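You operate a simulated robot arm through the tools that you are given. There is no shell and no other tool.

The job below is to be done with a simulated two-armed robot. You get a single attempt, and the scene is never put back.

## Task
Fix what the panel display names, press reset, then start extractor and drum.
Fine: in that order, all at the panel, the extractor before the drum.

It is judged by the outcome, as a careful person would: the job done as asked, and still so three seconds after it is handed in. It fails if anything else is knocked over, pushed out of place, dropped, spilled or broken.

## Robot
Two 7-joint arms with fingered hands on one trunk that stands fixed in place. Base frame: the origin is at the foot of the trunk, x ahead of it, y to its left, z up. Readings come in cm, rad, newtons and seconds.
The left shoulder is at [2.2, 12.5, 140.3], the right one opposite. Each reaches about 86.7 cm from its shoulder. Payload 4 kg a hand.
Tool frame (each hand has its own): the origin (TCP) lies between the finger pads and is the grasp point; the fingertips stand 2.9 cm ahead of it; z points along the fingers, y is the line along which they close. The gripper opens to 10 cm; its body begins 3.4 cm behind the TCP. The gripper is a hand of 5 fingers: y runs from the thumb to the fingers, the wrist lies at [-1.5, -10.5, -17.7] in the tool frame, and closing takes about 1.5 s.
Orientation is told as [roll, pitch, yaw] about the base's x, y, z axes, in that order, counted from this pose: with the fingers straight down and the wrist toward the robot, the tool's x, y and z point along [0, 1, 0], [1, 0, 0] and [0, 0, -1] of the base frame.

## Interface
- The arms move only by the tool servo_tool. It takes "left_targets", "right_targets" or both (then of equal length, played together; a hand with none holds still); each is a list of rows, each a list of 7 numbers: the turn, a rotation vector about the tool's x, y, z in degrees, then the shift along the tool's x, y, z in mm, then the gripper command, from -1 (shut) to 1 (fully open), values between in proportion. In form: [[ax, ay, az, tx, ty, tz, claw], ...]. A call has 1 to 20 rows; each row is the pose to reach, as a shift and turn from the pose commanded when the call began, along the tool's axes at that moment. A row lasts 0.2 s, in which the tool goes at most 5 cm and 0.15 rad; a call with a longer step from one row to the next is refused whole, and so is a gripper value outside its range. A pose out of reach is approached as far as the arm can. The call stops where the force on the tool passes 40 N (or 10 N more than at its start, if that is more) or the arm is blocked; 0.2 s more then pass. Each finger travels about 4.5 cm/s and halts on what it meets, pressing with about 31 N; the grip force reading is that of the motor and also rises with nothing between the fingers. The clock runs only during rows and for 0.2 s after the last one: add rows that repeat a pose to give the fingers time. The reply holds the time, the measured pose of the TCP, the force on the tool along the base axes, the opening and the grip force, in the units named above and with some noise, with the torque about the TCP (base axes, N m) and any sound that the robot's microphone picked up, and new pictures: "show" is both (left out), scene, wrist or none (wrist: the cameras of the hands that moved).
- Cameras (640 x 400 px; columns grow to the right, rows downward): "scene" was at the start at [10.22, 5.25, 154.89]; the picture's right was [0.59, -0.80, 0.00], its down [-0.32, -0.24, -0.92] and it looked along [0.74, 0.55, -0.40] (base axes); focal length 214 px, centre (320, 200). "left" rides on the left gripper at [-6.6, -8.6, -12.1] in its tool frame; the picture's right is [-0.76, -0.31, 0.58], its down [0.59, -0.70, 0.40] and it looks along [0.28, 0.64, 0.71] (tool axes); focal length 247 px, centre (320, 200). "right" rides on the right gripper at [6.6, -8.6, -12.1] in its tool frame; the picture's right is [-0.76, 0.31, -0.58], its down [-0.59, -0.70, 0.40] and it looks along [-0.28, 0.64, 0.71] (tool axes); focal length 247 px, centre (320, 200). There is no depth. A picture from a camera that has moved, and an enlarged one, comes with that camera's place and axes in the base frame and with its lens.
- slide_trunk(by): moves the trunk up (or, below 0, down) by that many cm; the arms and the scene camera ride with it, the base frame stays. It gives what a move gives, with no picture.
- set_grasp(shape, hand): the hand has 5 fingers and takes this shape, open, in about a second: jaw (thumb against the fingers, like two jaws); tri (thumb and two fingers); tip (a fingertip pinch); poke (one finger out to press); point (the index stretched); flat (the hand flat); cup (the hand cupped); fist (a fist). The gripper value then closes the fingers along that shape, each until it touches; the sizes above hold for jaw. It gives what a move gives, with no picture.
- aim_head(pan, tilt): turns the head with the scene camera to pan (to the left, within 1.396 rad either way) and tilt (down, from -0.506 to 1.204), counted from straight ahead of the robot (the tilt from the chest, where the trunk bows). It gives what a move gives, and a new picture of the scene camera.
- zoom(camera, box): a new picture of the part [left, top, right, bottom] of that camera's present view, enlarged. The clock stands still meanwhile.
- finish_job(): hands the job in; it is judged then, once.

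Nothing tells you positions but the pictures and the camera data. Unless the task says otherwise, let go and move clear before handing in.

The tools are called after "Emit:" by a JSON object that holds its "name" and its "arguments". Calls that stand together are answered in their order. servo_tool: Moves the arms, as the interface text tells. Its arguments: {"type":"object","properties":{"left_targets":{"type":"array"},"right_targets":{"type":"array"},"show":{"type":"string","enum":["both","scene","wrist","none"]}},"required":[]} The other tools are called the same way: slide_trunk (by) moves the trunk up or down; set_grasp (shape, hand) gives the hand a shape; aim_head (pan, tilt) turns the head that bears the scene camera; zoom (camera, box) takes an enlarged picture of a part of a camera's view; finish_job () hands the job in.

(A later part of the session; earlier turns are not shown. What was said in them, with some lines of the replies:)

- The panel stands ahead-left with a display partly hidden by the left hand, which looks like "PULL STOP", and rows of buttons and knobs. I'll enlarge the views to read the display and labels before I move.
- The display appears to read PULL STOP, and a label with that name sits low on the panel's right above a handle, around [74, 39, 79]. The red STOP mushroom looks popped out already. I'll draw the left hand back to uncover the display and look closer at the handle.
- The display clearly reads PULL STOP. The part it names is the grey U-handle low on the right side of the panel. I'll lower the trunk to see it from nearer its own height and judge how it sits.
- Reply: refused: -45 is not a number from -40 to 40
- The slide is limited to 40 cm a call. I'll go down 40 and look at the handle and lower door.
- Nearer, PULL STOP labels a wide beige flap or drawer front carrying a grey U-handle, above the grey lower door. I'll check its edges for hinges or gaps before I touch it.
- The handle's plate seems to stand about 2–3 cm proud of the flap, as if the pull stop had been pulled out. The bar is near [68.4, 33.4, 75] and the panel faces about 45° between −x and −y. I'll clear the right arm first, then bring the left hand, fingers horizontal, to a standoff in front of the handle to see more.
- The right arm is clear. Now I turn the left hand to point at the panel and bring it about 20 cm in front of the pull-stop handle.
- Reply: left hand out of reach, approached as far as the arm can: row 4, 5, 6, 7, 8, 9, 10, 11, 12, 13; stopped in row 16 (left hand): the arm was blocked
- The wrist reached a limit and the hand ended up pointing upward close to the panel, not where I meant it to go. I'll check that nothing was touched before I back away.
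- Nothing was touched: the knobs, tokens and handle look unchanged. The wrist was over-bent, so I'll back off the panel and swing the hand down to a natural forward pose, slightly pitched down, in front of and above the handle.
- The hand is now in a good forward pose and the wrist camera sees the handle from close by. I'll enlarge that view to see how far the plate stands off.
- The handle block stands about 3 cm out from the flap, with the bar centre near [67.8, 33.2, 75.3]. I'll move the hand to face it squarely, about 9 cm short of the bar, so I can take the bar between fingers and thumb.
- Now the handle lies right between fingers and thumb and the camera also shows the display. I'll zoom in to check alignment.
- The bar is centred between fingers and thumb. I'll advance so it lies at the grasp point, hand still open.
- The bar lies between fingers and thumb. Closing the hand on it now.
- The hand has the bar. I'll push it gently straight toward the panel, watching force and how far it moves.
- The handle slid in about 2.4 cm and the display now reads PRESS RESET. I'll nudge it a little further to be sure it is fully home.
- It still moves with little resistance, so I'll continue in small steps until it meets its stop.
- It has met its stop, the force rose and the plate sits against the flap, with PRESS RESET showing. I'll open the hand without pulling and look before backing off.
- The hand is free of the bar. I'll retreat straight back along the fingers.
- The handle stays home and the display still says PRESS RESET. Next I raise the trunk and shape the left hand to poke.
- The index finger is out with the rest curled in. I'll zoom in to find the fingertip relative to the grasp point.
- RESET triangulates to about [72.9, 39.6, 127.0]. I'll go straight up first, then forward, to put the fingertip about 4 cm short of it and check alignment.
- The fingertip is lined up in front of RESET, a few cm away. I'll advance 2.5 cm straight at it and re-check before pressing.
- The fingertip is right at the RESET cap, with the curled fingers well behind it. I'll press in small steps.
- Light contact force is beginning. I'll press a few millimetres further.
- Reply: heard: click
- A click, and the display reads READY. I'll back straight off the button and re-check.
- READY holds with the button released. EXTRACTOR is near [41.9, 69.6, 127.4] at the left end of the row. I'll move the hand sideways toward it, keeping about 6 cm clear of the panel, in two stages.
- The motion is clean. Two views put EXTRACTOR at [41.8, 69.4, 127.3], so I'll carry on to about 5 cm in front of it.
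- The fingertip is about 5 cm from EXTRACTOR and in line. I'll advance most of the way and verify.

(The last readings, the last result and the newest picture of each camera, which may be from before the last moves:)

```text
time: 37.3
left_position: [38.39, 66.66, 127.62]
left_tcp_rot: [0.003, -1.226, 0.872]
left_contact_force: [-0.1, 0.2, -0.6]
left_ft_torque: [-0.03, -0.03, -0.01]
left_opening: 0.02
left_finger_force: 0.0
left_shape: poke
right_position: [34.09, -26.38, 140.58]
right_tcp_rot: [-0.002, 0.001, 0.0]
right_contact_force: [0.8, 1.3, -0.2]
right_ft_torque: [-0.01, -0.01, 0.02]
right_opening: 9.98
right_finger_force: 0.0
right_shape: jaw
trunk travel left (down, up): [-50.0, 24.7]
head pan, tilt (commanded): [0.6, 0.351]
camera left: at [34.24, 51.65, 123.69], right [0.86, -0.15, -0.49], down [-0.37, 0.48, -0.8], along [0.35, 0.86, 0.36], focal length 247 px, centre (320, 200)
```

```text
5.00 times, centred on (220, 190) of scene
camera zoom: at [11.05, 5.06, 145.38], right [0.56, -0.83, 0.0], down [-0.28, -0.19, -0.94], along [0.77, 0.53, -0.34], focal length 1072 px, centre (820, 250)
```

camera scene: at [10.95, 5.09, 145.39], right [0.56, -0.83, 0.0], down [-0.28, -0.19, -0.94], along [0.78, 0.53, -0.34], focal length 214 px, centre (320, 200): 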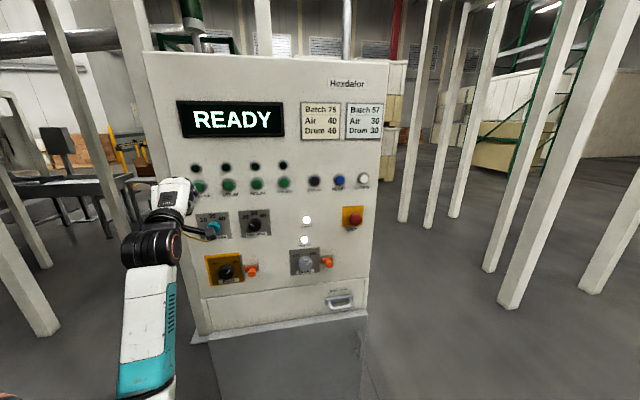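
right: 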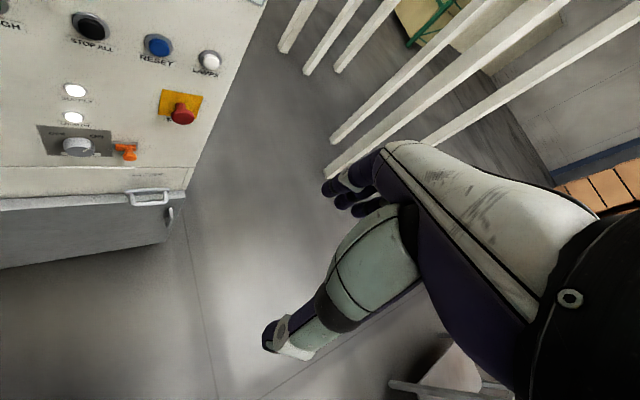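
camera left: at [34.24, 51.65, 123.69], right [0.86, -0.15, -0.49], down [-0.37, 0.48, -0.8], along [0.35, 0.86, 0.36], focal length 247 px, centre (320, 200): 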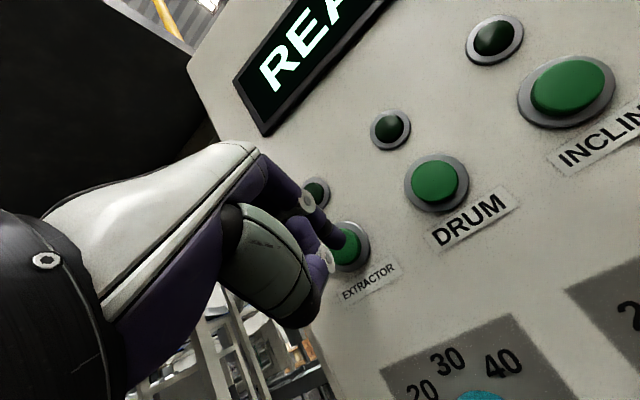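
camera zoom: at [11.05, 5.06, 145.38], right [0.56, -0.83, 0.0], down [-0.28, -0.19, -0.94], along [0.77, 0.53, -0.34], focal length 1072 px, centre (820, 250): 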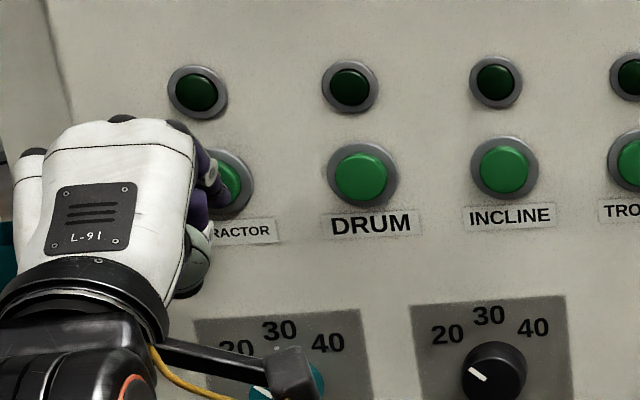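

The fingertip is over EXTRACTOR, about 1 cm short. Pressing in small steps.

Emit:
{"name": "servo_tool", "arguments": {"left_targets": [[0, 0, 0, -0.2, 1.4, 3.8, 1], [0, 0, 0, -0.5, 2.7, 7.5, 1], [0, 0, 0, -0.7, 3.7, 10.3, 1], [0, 0, 0, -0.8, 4.4, 12.2, 1]], "show": "both"}}

Emit:
{"name": "zoom", "arguments": {"camera": "scene", "box": [160, 80, 390, 220]}}

Emit:
{"name": "zoom", "arguments": {"camera": "left", "box": [220, 120, 440, 340]}}

```text
time: 38.3
left_position: [39.29, 67.56, 127.62]
left_tcp_rot: [0.004, -1.225, 0.874]
left_contact_force: [0.5, -0.3, 0.4]
left_ft_torque: [0.01, -0.01, 0.0]
left_opening: 0.0
left_finger_force: 0.1
left_shape: poke
right_position: [34.15, -26.32, 140.5]
right_tcp_rot: [0.001, -0.001, 0.001]
right_contact_force: [-0.4, -0.4, -0.1]
right_ft_torque: [-0.01, -0.02, 0.01]
right_opening: 9.98
right_finger_force: 0.1
right_shape: jaw
trunk travel left (down, up): [-50.0, 24.7]
head pan, tilt (commanded): [0.6, 0.351]
camera scene: at [11.04, 5.01, 145.39], right [0.56, -0.83, 0.0], down [-0.28, -0.19, -0.94], along [0.77, 0.53, -0.34], focal length 214 px, centre (320, 200)
camera left: at [35.13, 52.52, 123.62], right [0.86, -0.15, -0.48], down [-0.36, 0.48, -0.8], along [0.35, 0.86, 0.36], focal length 247 px, centre (320, 200)
```

scene: 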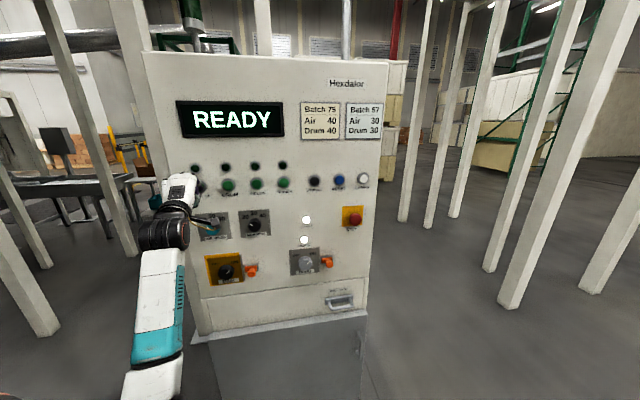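
left: 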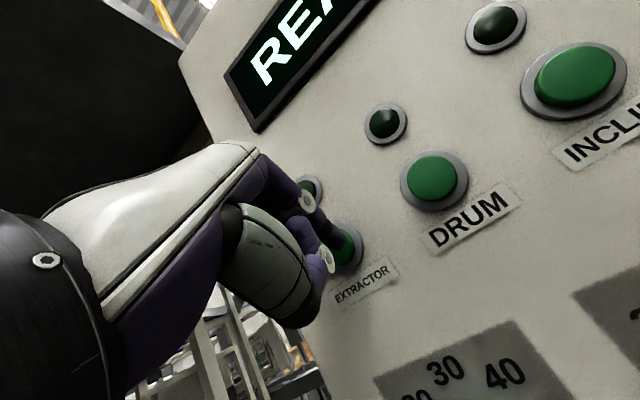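

```text
2.78 times, centred on (275, 150) of scene
camera zoom: at [11.04, 5.01, 145.39], right [0.56, -0.83, 0.0], down [-0.28, -0.19, -0.94], along [0.77, 0.53, -0.34], focal length 597 px, centre (445, 339)
```

zoom: 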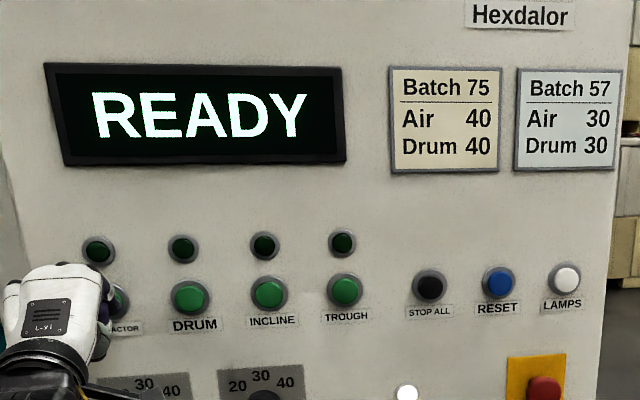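

```text
1.82 times, centred on (330, 230) of left
camera zoom: at [35.13, 52.52, 123.62], right [0.86, -0.15, -0.48], down [-0.36, 0.48, -0.8], along [0.35, 0.86, 0.36], focal length 449 px, centre (302, 146)
```

zoom: 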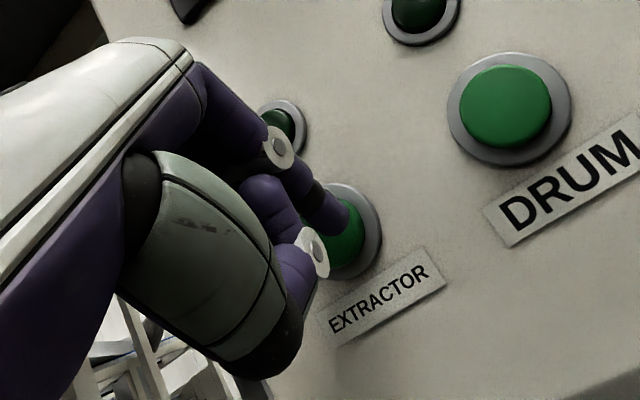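

No contact yet. The tip is just above the cap centre, so I'll carry on a few millimetres and slightly down.

Emit:
{"name": "servo_tool", "arguments": {"left_targets": [[0, 0, 0, -0.2, -0.3, 2.2, 1], [0, 0, 0, -0.4, 0.3, 4.4, 1], [0, 0, 0, -0.5, 0.9, 6.2, 1], [0, 0, 0, -0.6, 1.5, 8.1, 1]], "show": "both"}}

Emit:
{"name": "zoom", "arguments": {"camera": "scene", "box": [160, 80, 390, 220]}}

```text
time: 39.3
left_position: [39.69, 68.08, 127.41]
left_tcp_rot: [0.004, -1.226, 0.873]
left_contact_force: [-0.3, -0.3, 0.4]
left_ft_torque: [-0.01, 0.06, 0.0]
left_opening: 0.0
left_finger_force: 0.1
left_shape: poke
right_position: [34.16, -26.4, 140.61]
right_tcp_rot: [0.0, 0.001, -0.001]
right_contact_force: [-0.1, -0.3, -0.6]
right_ft_torque: [-0.01, -0.01, -0.02]
right_opening: 9.98
right_finger_force: 0.0
right_shape: jaw
trunk travel left (down, up): [-50.0, 24.7]
head pan, tilt (commanded): [0.6, 0.351]
camera scene: at [11.03, 4.98, 145.39], right [0.56, -0.83, 0.0], down [-0.28, -0.19, -0.94], along [0.77, 0.53, -0.34], focal length 214 px, centre (320, 200)
camera left: at [35.62, 53.03, 123.51], right [0.86, -0.15, -0.48], down [-0.36, 0.48, -0.8], along [0.35, 0.86, 0.36], focal length 247 px, centre (320, 200)
```

scene: 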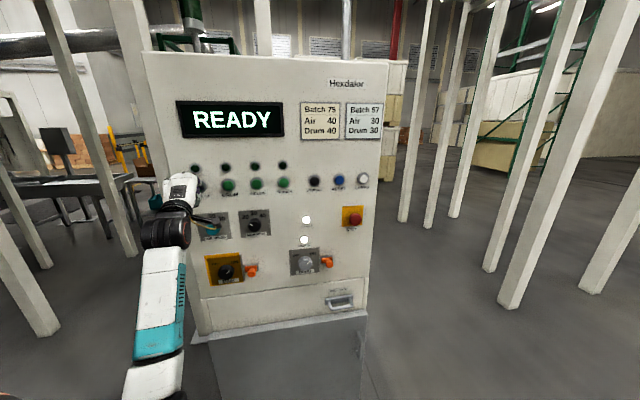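
left: 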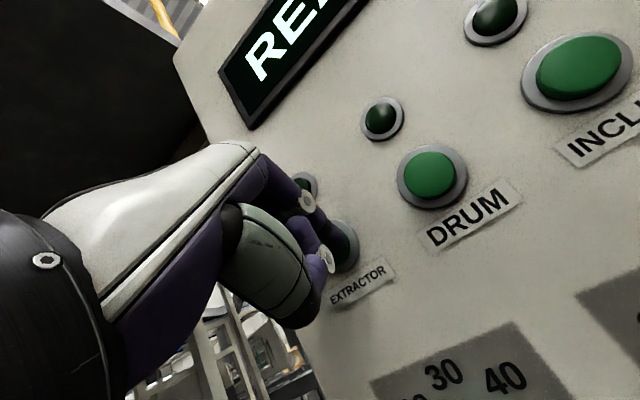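

```text
2.78 times, centred on (275, 150) of scene
camera zoom: at [11.03, 4.98, 145.39], right [0.56, -0.83, 0.0], down [-0.28, -0.19, -0.94], along [0.77, 0.53, -0.34], focal length 597 px, centre (445, 339)
```

zoom: 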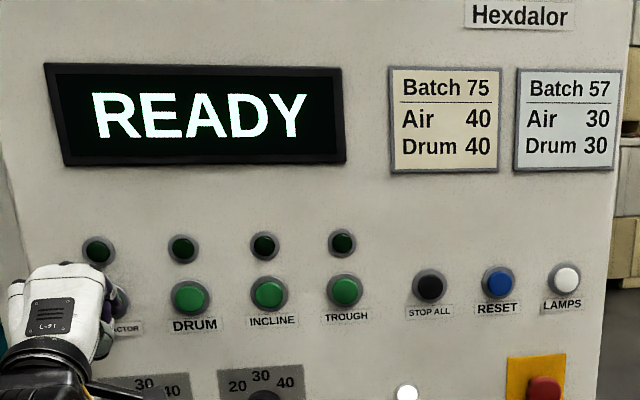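

Still no contact. Let me zoom in on the fingertip and cap.

Emit:
{"name": "zoom", "arguments": {"camera": "left", "box": [280, 170, 400, 300]}}

Emit:
{"name": "zoom", "arguments": {"camera": "scene", "box": [160, 160, 240, 220]}}

```text
3.08 times, centred on (340, 235) of left
camera zoom: at [35.62, 53.03, 123.51], right [0.86, -0.15, -0.48], down [-0.36, 0.48, -0.8], along [0.35, 0.86, 0.36], focal length 760 px, centre (258, 92)
```

zoom: 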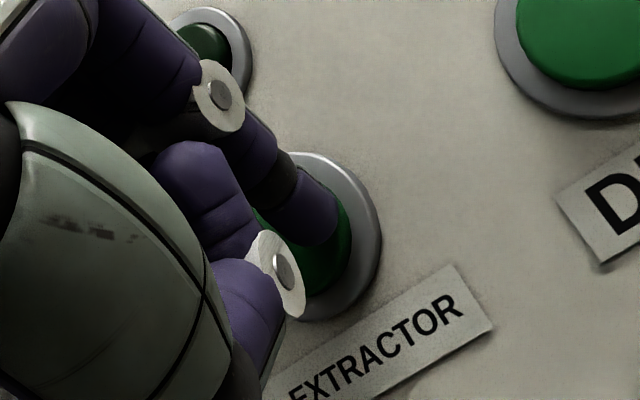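

```text
6.67 times, centred on (200, 190) of scene
camera zoom: at [11.03, 4.98, 145.39], right [0.56, -0.83, 0.0], down [-0.28, -0.19, -0.94], along [0.77, 0.53, -0.34], focal length 1430 px, centre (1120, 267)
```

zoom: 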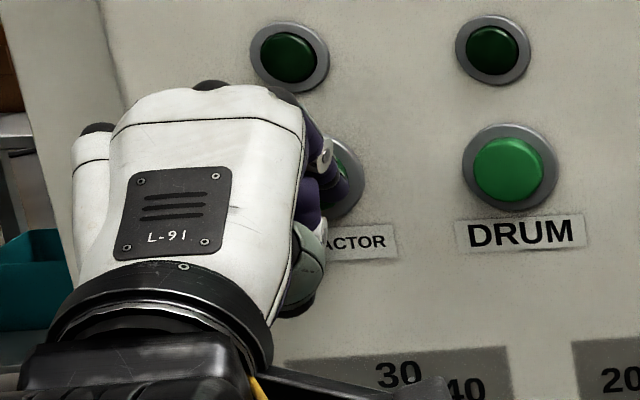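

The fingertip is over the middle of the cap. I'll keep pressing forward gently.

Emit:
{"name": "servo_tool", "arguments": {"left_targets": [[0, 0, 0, -0.1, 0.7, 1.9, 1], [0, 0, 0, -0.3, 1.4, 3.8, 1], [0, 0, 0, -0.4, 2.0, 5.6, 1], [0, 0, 0, -0.6, 2.7, 7.5, 1]], "show": "both"}}

Emit:
{"name": "zoom", "arguments": {"camera": "scene", "box": [160, 80, 390, 220]}}

Emit:
{"name": "zoom", "arguments": {"camera": "left", "box": [280, 170, 400, 300]}}

```text
time: 40.3
left_position: [40.13, 68.49, 127.57]
left_tcp_rot: [0.001, -1.226, 0.873]
left_contact_force: [-10.8, -10.8, -1.3]
left_ft_torque: [-0.12, 0.1, 0.06]
left_opening: 0.01
left_finger_force: 0.2
left_shape: poke
right_position: [34.0, -26.58, 140.55]
right_tcp_rot: [0.001, -0.002, 0.0]
right_contact_force: [-0.1, 0.1, 0.0]
right_ft_torque: [0.0, 0.0, 0.01]
right_opening: 9.99
right_finger_force: 0.0
right_shape: jaw
trunk travel left (down, up): [-50.0, 24.7]
head pan, tilt (commanded): [0.6, 0.351]
heard: click
camera scene: at [10.85, 4.8, 145.41], right [0.56, -0.83, 0.0], down [-0.28, -0.19, -0.94], along [0.78, 0.53, -0.34], focal length 214 px, centre (320, 200)
camera left: at [36.03, 53.44, 123.59], right [0.86, -0.15, -0.48], down [-0.36, 0.48, -0.8], along [0.35, 0.86, 0.36], focal length 247 px, centre (320, 200)
```

scene: 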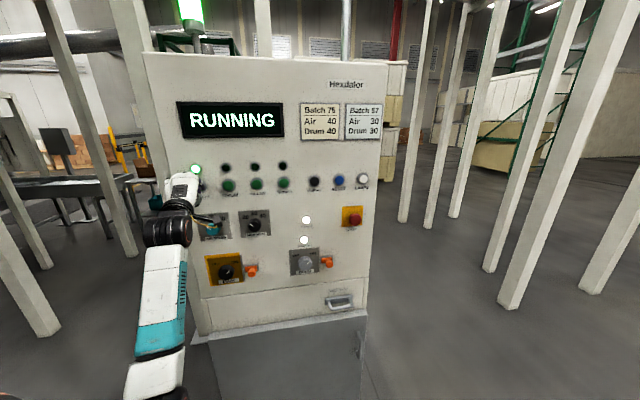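
left: 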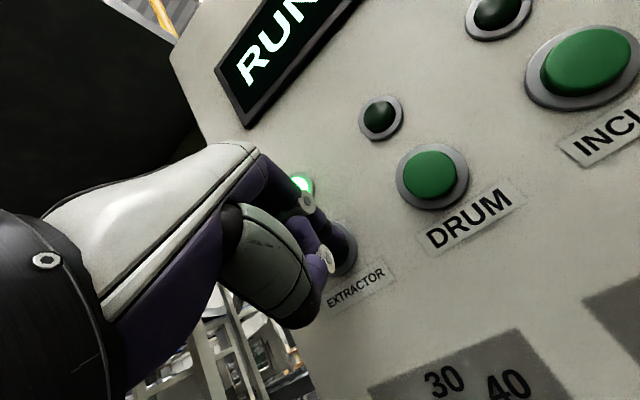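

```text
2.78 times, centred on (275, 150) of scene
camera zoom: at [10.85, 4.8, 145.41], right [0.56, -0.83, 0.0], down [-0.28, -0.19, -0.94], along [0.78, 0.53, -0.34], focal length 597 px, centre (445, 339)
```

zoom: 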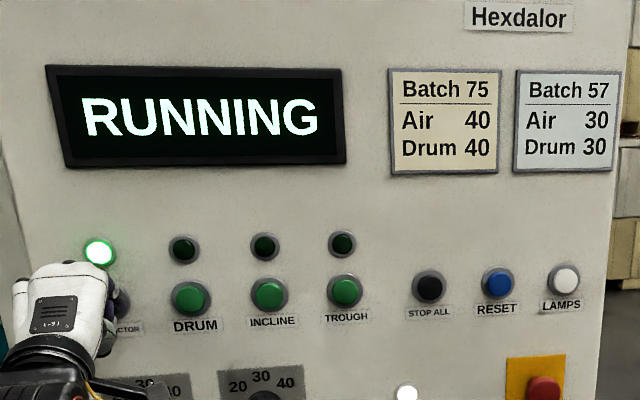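

```text
3.08 times, centred on (340, 235) of left
camera zoom: at [36.03, 53.44, 123.59], right [0.86, -0.15, -0.48], down [-0.36, 0.48, -0.8], along [0.35, 0.86, 0.36], focal length 760 px, centre (258, 92)
```

zoom: 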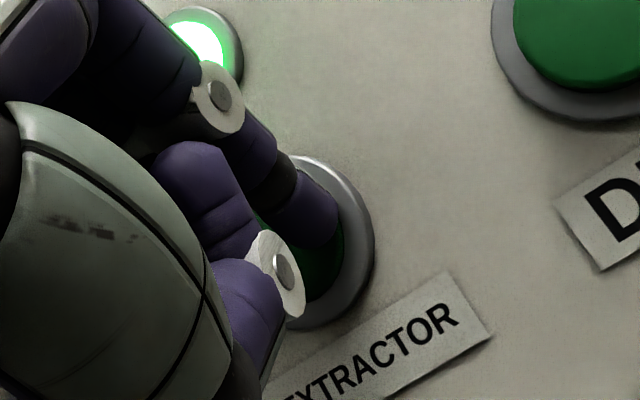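

The extractor lamp is lit and the display says RUNNING. I'll back off, then shift 8.2 cm right to stand in front of DRUM.

Emit:
{"name": "servo_tool", "arguments": {"left_targets": [[0, 0, 0, 1.8, -8.5, -23.5, 1], [0, 0, 0, 3.6, -16.9, -46.9, 1], [0, 0, 0, -17, -17.4, -48.3, 1], [0, 0, 0, -37.3, -17.9, -49.7, 1], [0, 0, 0, -58, -18.4, -51.1, 1], [0, 0, 0, -78.2, -18.9, -52.5, 1]], "show": "both"}}

Emit:
{"name": "zoom", "arguments": {"camera": "left", "box": [220, 120, 440, 340]}}

Emit:
{"name": "zoom", "arguments": {"camera": "scene", "box": [160, 80, 390, 220]}}

```text
time: 41.7
left_position: [42.83, 59.33, 127.54]
left_tcp_rot: [0.003, -1.224, 0.872]
left_contact_force: [0.6, -0.1, 0.5]
left_ft_torque: [-0.02, -0.03, -0.04]
left_opening: 0.01
left_finger_force: 0.1
left_shape: poke
right_position: [34.27, -26.49, 140.41]
right_tcp_rot: [0.0, 0.001, 0.0]
right_contact_force: [0.1, -0.3, -0.6]
right_ft_torque: [0.01, 0.03, -0.04]
right_opening: 9.96
right_finger_force: 0.0
right_shape: jaw
trunk travel left (down, up): [-50.0, 24.7]
head pan, tilt (commanded): [0.6, 0.351]
camera scene: at [11.07, 4.95, 145.39], right [0.56, -0.83, 0.0], down [-0.28, -0.19, -0.94], along [0.77, 0.53, -0.34], focal length 214 px, centre (320, 200)
camera left: at [38.57, 44.33, 123.48], right [0.86, -0.15, -0.48], down [-0.37, 0.48, -0.8], along [0.35, 0.86, 0.36], focal length 247 px, centre (320, 200)
```

scene: 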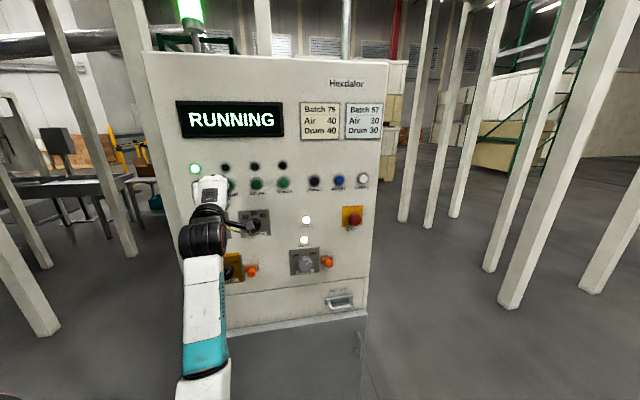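
left: 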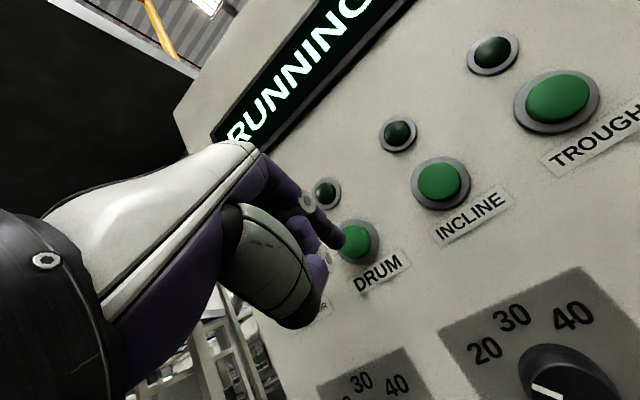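

```text
1.82 times, centred on (330, 230) of left
camera zoom: at [38.57, 44.33, 123.48], right [0.86, -0.15, -0.48], down [-0.37, 0.48, -0.8], along [0.35, 0.86, 0.36], focal length 449 px, centre (302, 146)
```

zoom: 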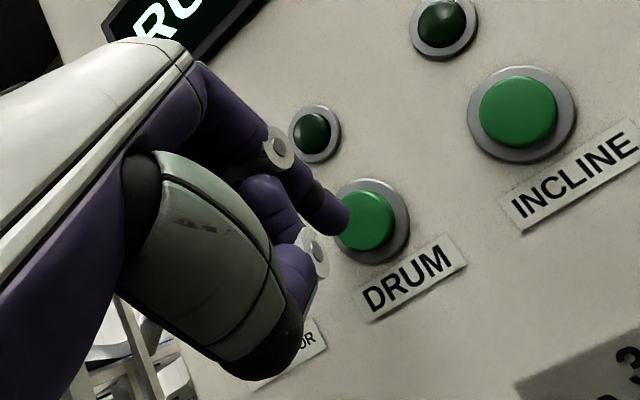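

```text
2.78 times, centred on (275, 150) of scene
camera zoom: at [11.07, 4.95, 145.39], right [0.56, -0.83, 0.0], down [-0.28, -0.19, -0.94], along [0.77, 0.53, -0.34], focal length 597 px, centre (445, 339)
```

zoom: 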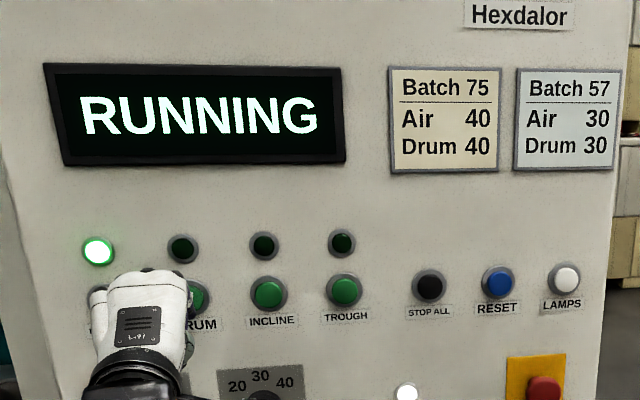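

The fingertip is lined up with DRUM and the extractor is still running. Advancing toward DRUM.

Emit:
{"name": "servo_tool", "arguments": {"left_targets": [[0, 0, 0, -0.8, 4.0, 11.3, 1], [0, 0, 0, -1.7, 8.0, 22.5, 1], [0, 0, 0, -2.6, 12.0, 33.8, 1]], "show": "wrist"}}

Emit:
{"name": "zoom", "arguments": {"camera": "left", "box": [280, 170, 400, 300]}}

Emit:
{"name": "zoom", "arguments": {"camera": "scene", "box": [170, 150, 270, 220]}}

```text
time: 42.5
left_position: [45.28, 61.93, 127.58]
left_tcp_rot: [0.003, -1.224, 0.872]
left_contact_force: [0.2, -0.2, -0.4]
left_ft_torque: [-0.02, -0.03, -0.03]
left_opening: 0.0
left_finger_force: 0.0
left_shape: poke
right_position: [34.12, -26.5, 140.46]
right_tcp_rot: [-0.002, 0.0, 0.0]
right_contact_force: [-0.4, 0.0, -0.2]
right_ft_torque: [0.01, 0.02, 0.01]
right_opening: 9.99
right_finger_force: 0.1
right_shape: jaw
trunk travel left (down, up): [-50.0, 24.7]
head pan, tilt (commanded): [0.6, 0.351]
camera left: at [41.15, 46.91, 123.59], right [0.86, -0.15, -0.49], down [-0.37, 0.48, -0.8], along [0.35, 0.86, 0.36], focal length 247 px, centre (320, 200)
```

left: 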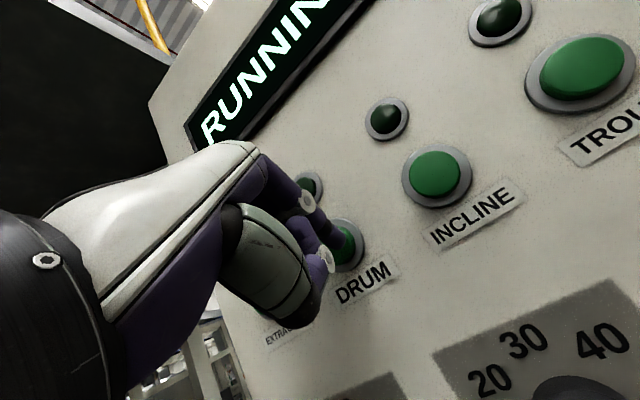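

```text
3.08 times, centred on (340, 235) of left
camera zoom: at [41.15, 46.91, 123.59], right [0.86, -0.15, -0.49], down [-0.37, 0.48, -0.8], along [0.35, 0.86, 0.36], focal length 760 px, centre (258, 92)
```

zoom: 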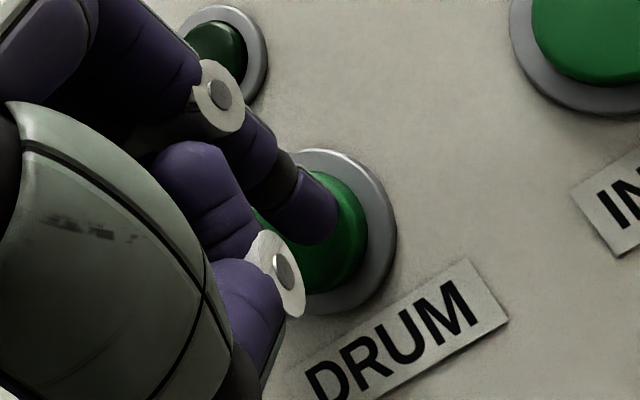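

```text
5.71 times, centred on (220, 185) of scene
camera zoom: at [11.08, 5.01, 145.38], right [0.56, -0.83, 0.0], down [-0.28, -0.19, -0.94], along [0.77, 0.53, -0.34], focal length 1226 px, centre (891, 286)
```

zoom: 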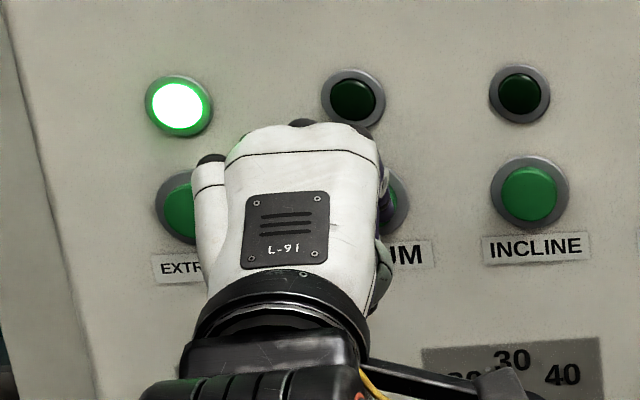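

The tip is over the DRUM cap, about 1 cm short. Pressing gently.

Emit:
{"name": "servo_tool", "arguments": {"left_targets": [[0, 0, 0, -0.2, 1.0, 2.8, 1], [0, 0, 0, -0.4, 2.0, 5.6, 1], [0, 0, 0, -0.6, 2.7, 7.5, 1], [0, 0, 0, -0.7, 3.4, 9.4, 1], [0, 0, 0, -0.9, 4.1, 11.3, 1]], "show": "both"}}

Emit:
{"name": "zoom", "arguments": {"camera": "scene", "box": [160, 80, 390, 220]}}

```text
time: 43.7
left_position: [45.97, 62.68, 127.67]
left_tcp_rot: [0.001, -1.226, 0.873]
left_contact_force: [-10.4, -8.9, -1.9]
left_ft_torque: [-0.12, 0.12, 0.0]
left_opening: 0.01
left_finger_force: 0.2
left_shape: poke
right_position: [33.95, -26.62, 140.49]
right_tcp_rot: [0.003, -0.002, 0.0]
right_contact_force: [0.3, 0.0, -0.4]
right_ft_torque: [-0.01, 0.0, -0.02]
right_opening: 9.97
right_finger_force: 0.0
right_shape: jaw
trunk travel left (down, up): [-50.0, 24.7]
head pan, tilt (commanded): [0.6, 0.351]
heard: click
camera scene: at [10.87, 4.82, 145.41], right [0.56, -0.83, 0.0], down [-0.28, -0.19, -0.94], along [0.78, 0.53, -0.34], focal length 214 px, centre (320, 200)
camera left: at [41.81, 47.63, 123.69], right [0.86, -0.15, -0.48], down [-0.36, 0.48, -0.8], along [0.35, 0.86, 0.36], focal length 247 px, centre (320, 200)
```

scene: 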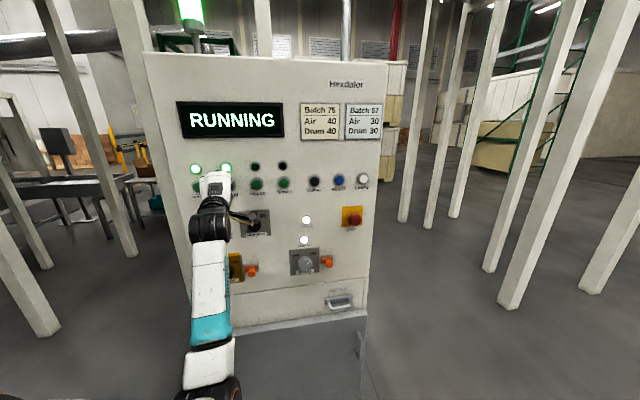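
left: 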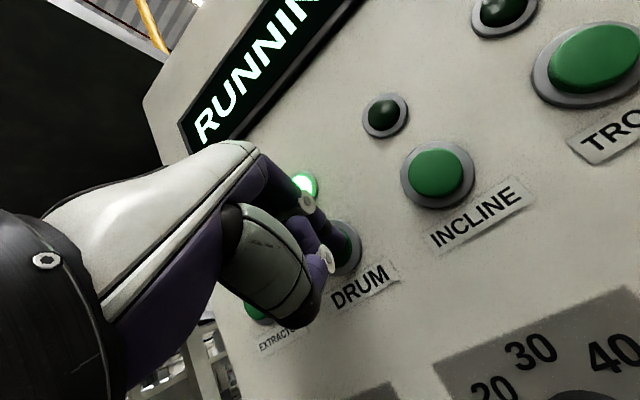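

```text
2.78 times, centred on (275, 150) of scene
camera zoom: at [10.87, 4.82, 145.41], right [0.56, -0.83, 0.0], down [-0.28, -0.19, -0.94], along [0.78, 0.53, -0.34], focal length 597 px, centre (445, 339)
```

zoom: 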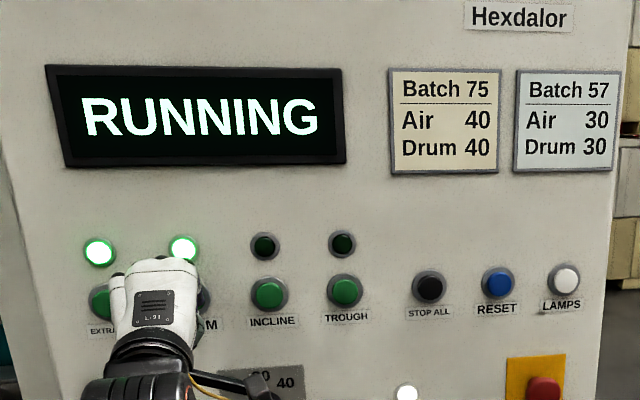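

Both the extractor and drum lamps are lit and the display still says RUNNING. I'll back the hand straight off and well clear, then check the whole panel.

Emit:
{"name": "servo_tool", "arguments": {"left_targets": [[0, 0, 0, 1.8, -8.5, -23.5, 1], [0, 0, 0, 3.6, -16.9, -46.9, 1], [0, 0, 0, 5.4, -28, -78, 1], [0, 0, 0, 7.2, -40, -110, 1], [0, 0, 0, 7.2, -47, -130, 1]], "show": "both"}}

Emit:
{"name": "zoom", "arguments": {"camera": "scene", "box": [160, 80, 390, 220]}}

Emit:
{"name": "zoom", "arguments": {"camera": "scene", "box": [170, 190, 390, 330]}}

```text
time: 44.9
left_position: [36.67, 52.46, 127.51]
left_tcp_rot: [0.004, -1.225, 0.872]
left_contact_force: [-0.1, -0.6, 0.0]
left_ft_torque: [-0.01, 0.02, 0.01]
left_opening: 0.0
left_finger_force: 0.2
left_shape: poke
right_position: [34.11, -26.44, 140.66]
right_tcp_rot: [0.0, 0.001, 0.0]
right_contact_force: [0.0, -0.1, -0.2]
right_ft_torque: [0.02, -0.02, -0.01]
right_opening: 9.98
right_finger_force: 0.1
right_shape: jaw
trunk travel left (down, up): [-50.0, 24.7]
head pan, tilt (commanded): [0.6, 0.351]
camera scene: at [11.03, 4.96, 145.39], right [0.56, -0.83, 0.0], down [-0.28, -0.19, -0.94], along [0.77, 0.53, -0.34], focal length 214 px, centre (320, 200)
camera left: at [32.55, 37.44, 123.57], right [0.86, -0.15, -0.48], down [-0.37, 0.48, -0.8], along [0.35, 0.86, 0.36], focal length 247 px, centre (320, 200)
```

scene: 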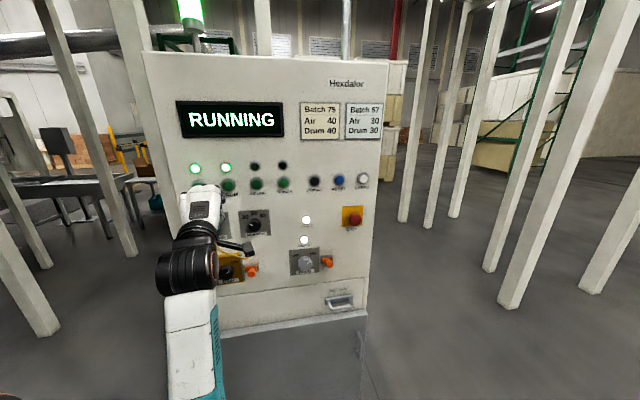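
left: 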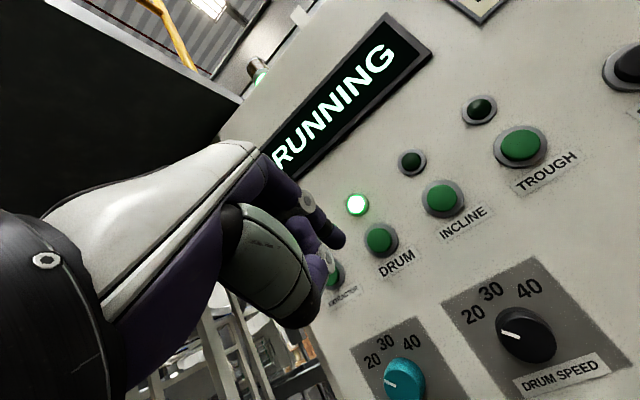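

```text
2.78 times, centred on (275, 150) of scene
camera zoom: at [11.03, 4.96, 145.39], right [0.56, -0.83, 0.0], down [-0.28, -0.19, -0.94], along [0.77, 0.53, -0.34], focal length 597 px, centre (445, 339)
```

zoom: 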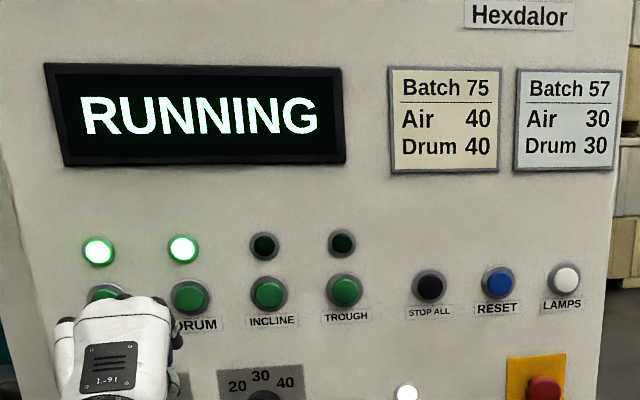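

```text
2.86 times, centred on (280, 260) of scene
camera zoom: at [11.03, 4.96, 145.39], right [0.56, -0.83, 0.0], down [-0.28, -0.19, -0.94], along [0.77, 0.53, -0.34], focal length 613 px, centre (434, 29)
```

zoom: 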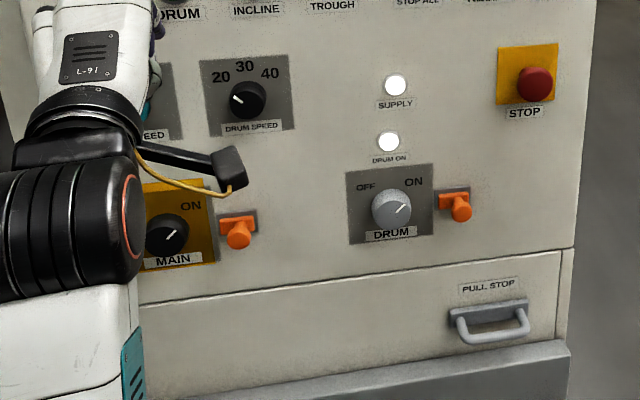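

Everything looks right: both lamps lit, display RUNNING, pull stop home, knobs and tokens unchanged, and the hand about 14 cm clear. I'll hold still for a few seconds to confirm it stays so.

Emit:
{"name": "servo_tool", "arguments": {"left_targets": [[0, 0, 0, 0, 0, 0, 1], [0, 0, 0, 0, 0, 0, 1], [0, 0, 0, 0, 0, 0, 1], [0, 0, 0, 0, 0, 0, 1], [0, 0, 0, 0, 0, 0, 1], [0, 0, 0, 0, 0, 0, 1], [0, 0, 0, 0, 0, 0, 1], [0, 0, 0, 0, 0, 0, 1], [0, 0, 0, 0, 0, 0, 1], [0, 0, 0, 0, 0, 0, 1], [0, 0, 0, 0, 0, 0, 1], [0, 0, 0, 0, 0, 0, 1], [0, 0, 0, 0, 0, 0, 1], [0, 0, 0, 0, 0, 0, 1], [0, 0, 0, 0, 0, 0, 1], [0, 0, 0, 0, 0, 0, 1]], "show": "scene"}}

```text
time: 48.3
left_position: [36.76, 52.49, 127.65]
left_tcp_rot: [0.003, -1.224, 0.872]
left_contact_force: [-0.4, 0.5, 0.6]
left_ft_torque: [0.0, 0.01, 0.0]
left_opening: 0.0
left_finger_force: 0.0
left_shape: poke
right_position: [34.09, -26.46, 140.48]
right_tcp_rot: [0.001, -0.001, 0.001]
right_contact_force: [0.1, 1.1, -0.2]
right_ft_torque: [0.0, -0.02, 0.0]
right_opening: 9.99
right_finger_force: 0.2
right_shape: jaw
trunk travel left (down, up): [-50.0, 24.7]
head pan, tilt (commanded): [0.6, 0.351]
camera scene: at [11.04, 5.0, 145.39], right [0.56, -0.83, 0.0], down [-0.28, -0.19, -0.94], along [0.77, 0.53, -0.34], focal length 214 px, centre (320, 200)
```

scene: 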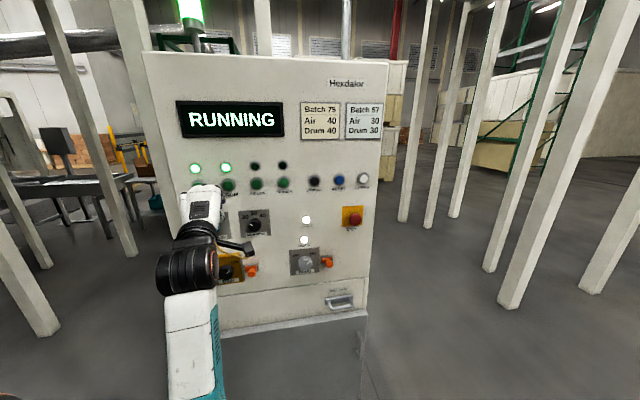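

After more than three seconds the display still shows RUNNING with the extractor and drum lamps lit, and the hands are clear. Handing in.

Emit:
{"name": "finish_job", "arguments": {}}

```text
The job is handed in.
```

The extractor and the drum are both running, started in the order you asked. The display shows RUNNING and both lamps are lit.

1. **Fault:** the display named PULL STOP. The pull-stop handle was standing out from the panel, so I pushed it back in until it met its stop. The display changed to PRESS RESET.
2. **Reset:** I pressed RESET. It clicked and the display went to READY.
3. **Start:** I pressed EXTRACTOR, then DRUM. Each clicked and its lamp came on.

I then backed the hand about 14 cm clear and waited just over three seconds, and nothing changed. The speed knobs, the MAIN and DRUM switches, the orange tokens and the red STOP button all looked as they did at the start.

Early on, the left arm hit a wrist limit on its way to the handle and stopped close to the panel. I checked the views and saw no sign that it had touched anything before I backed it off.
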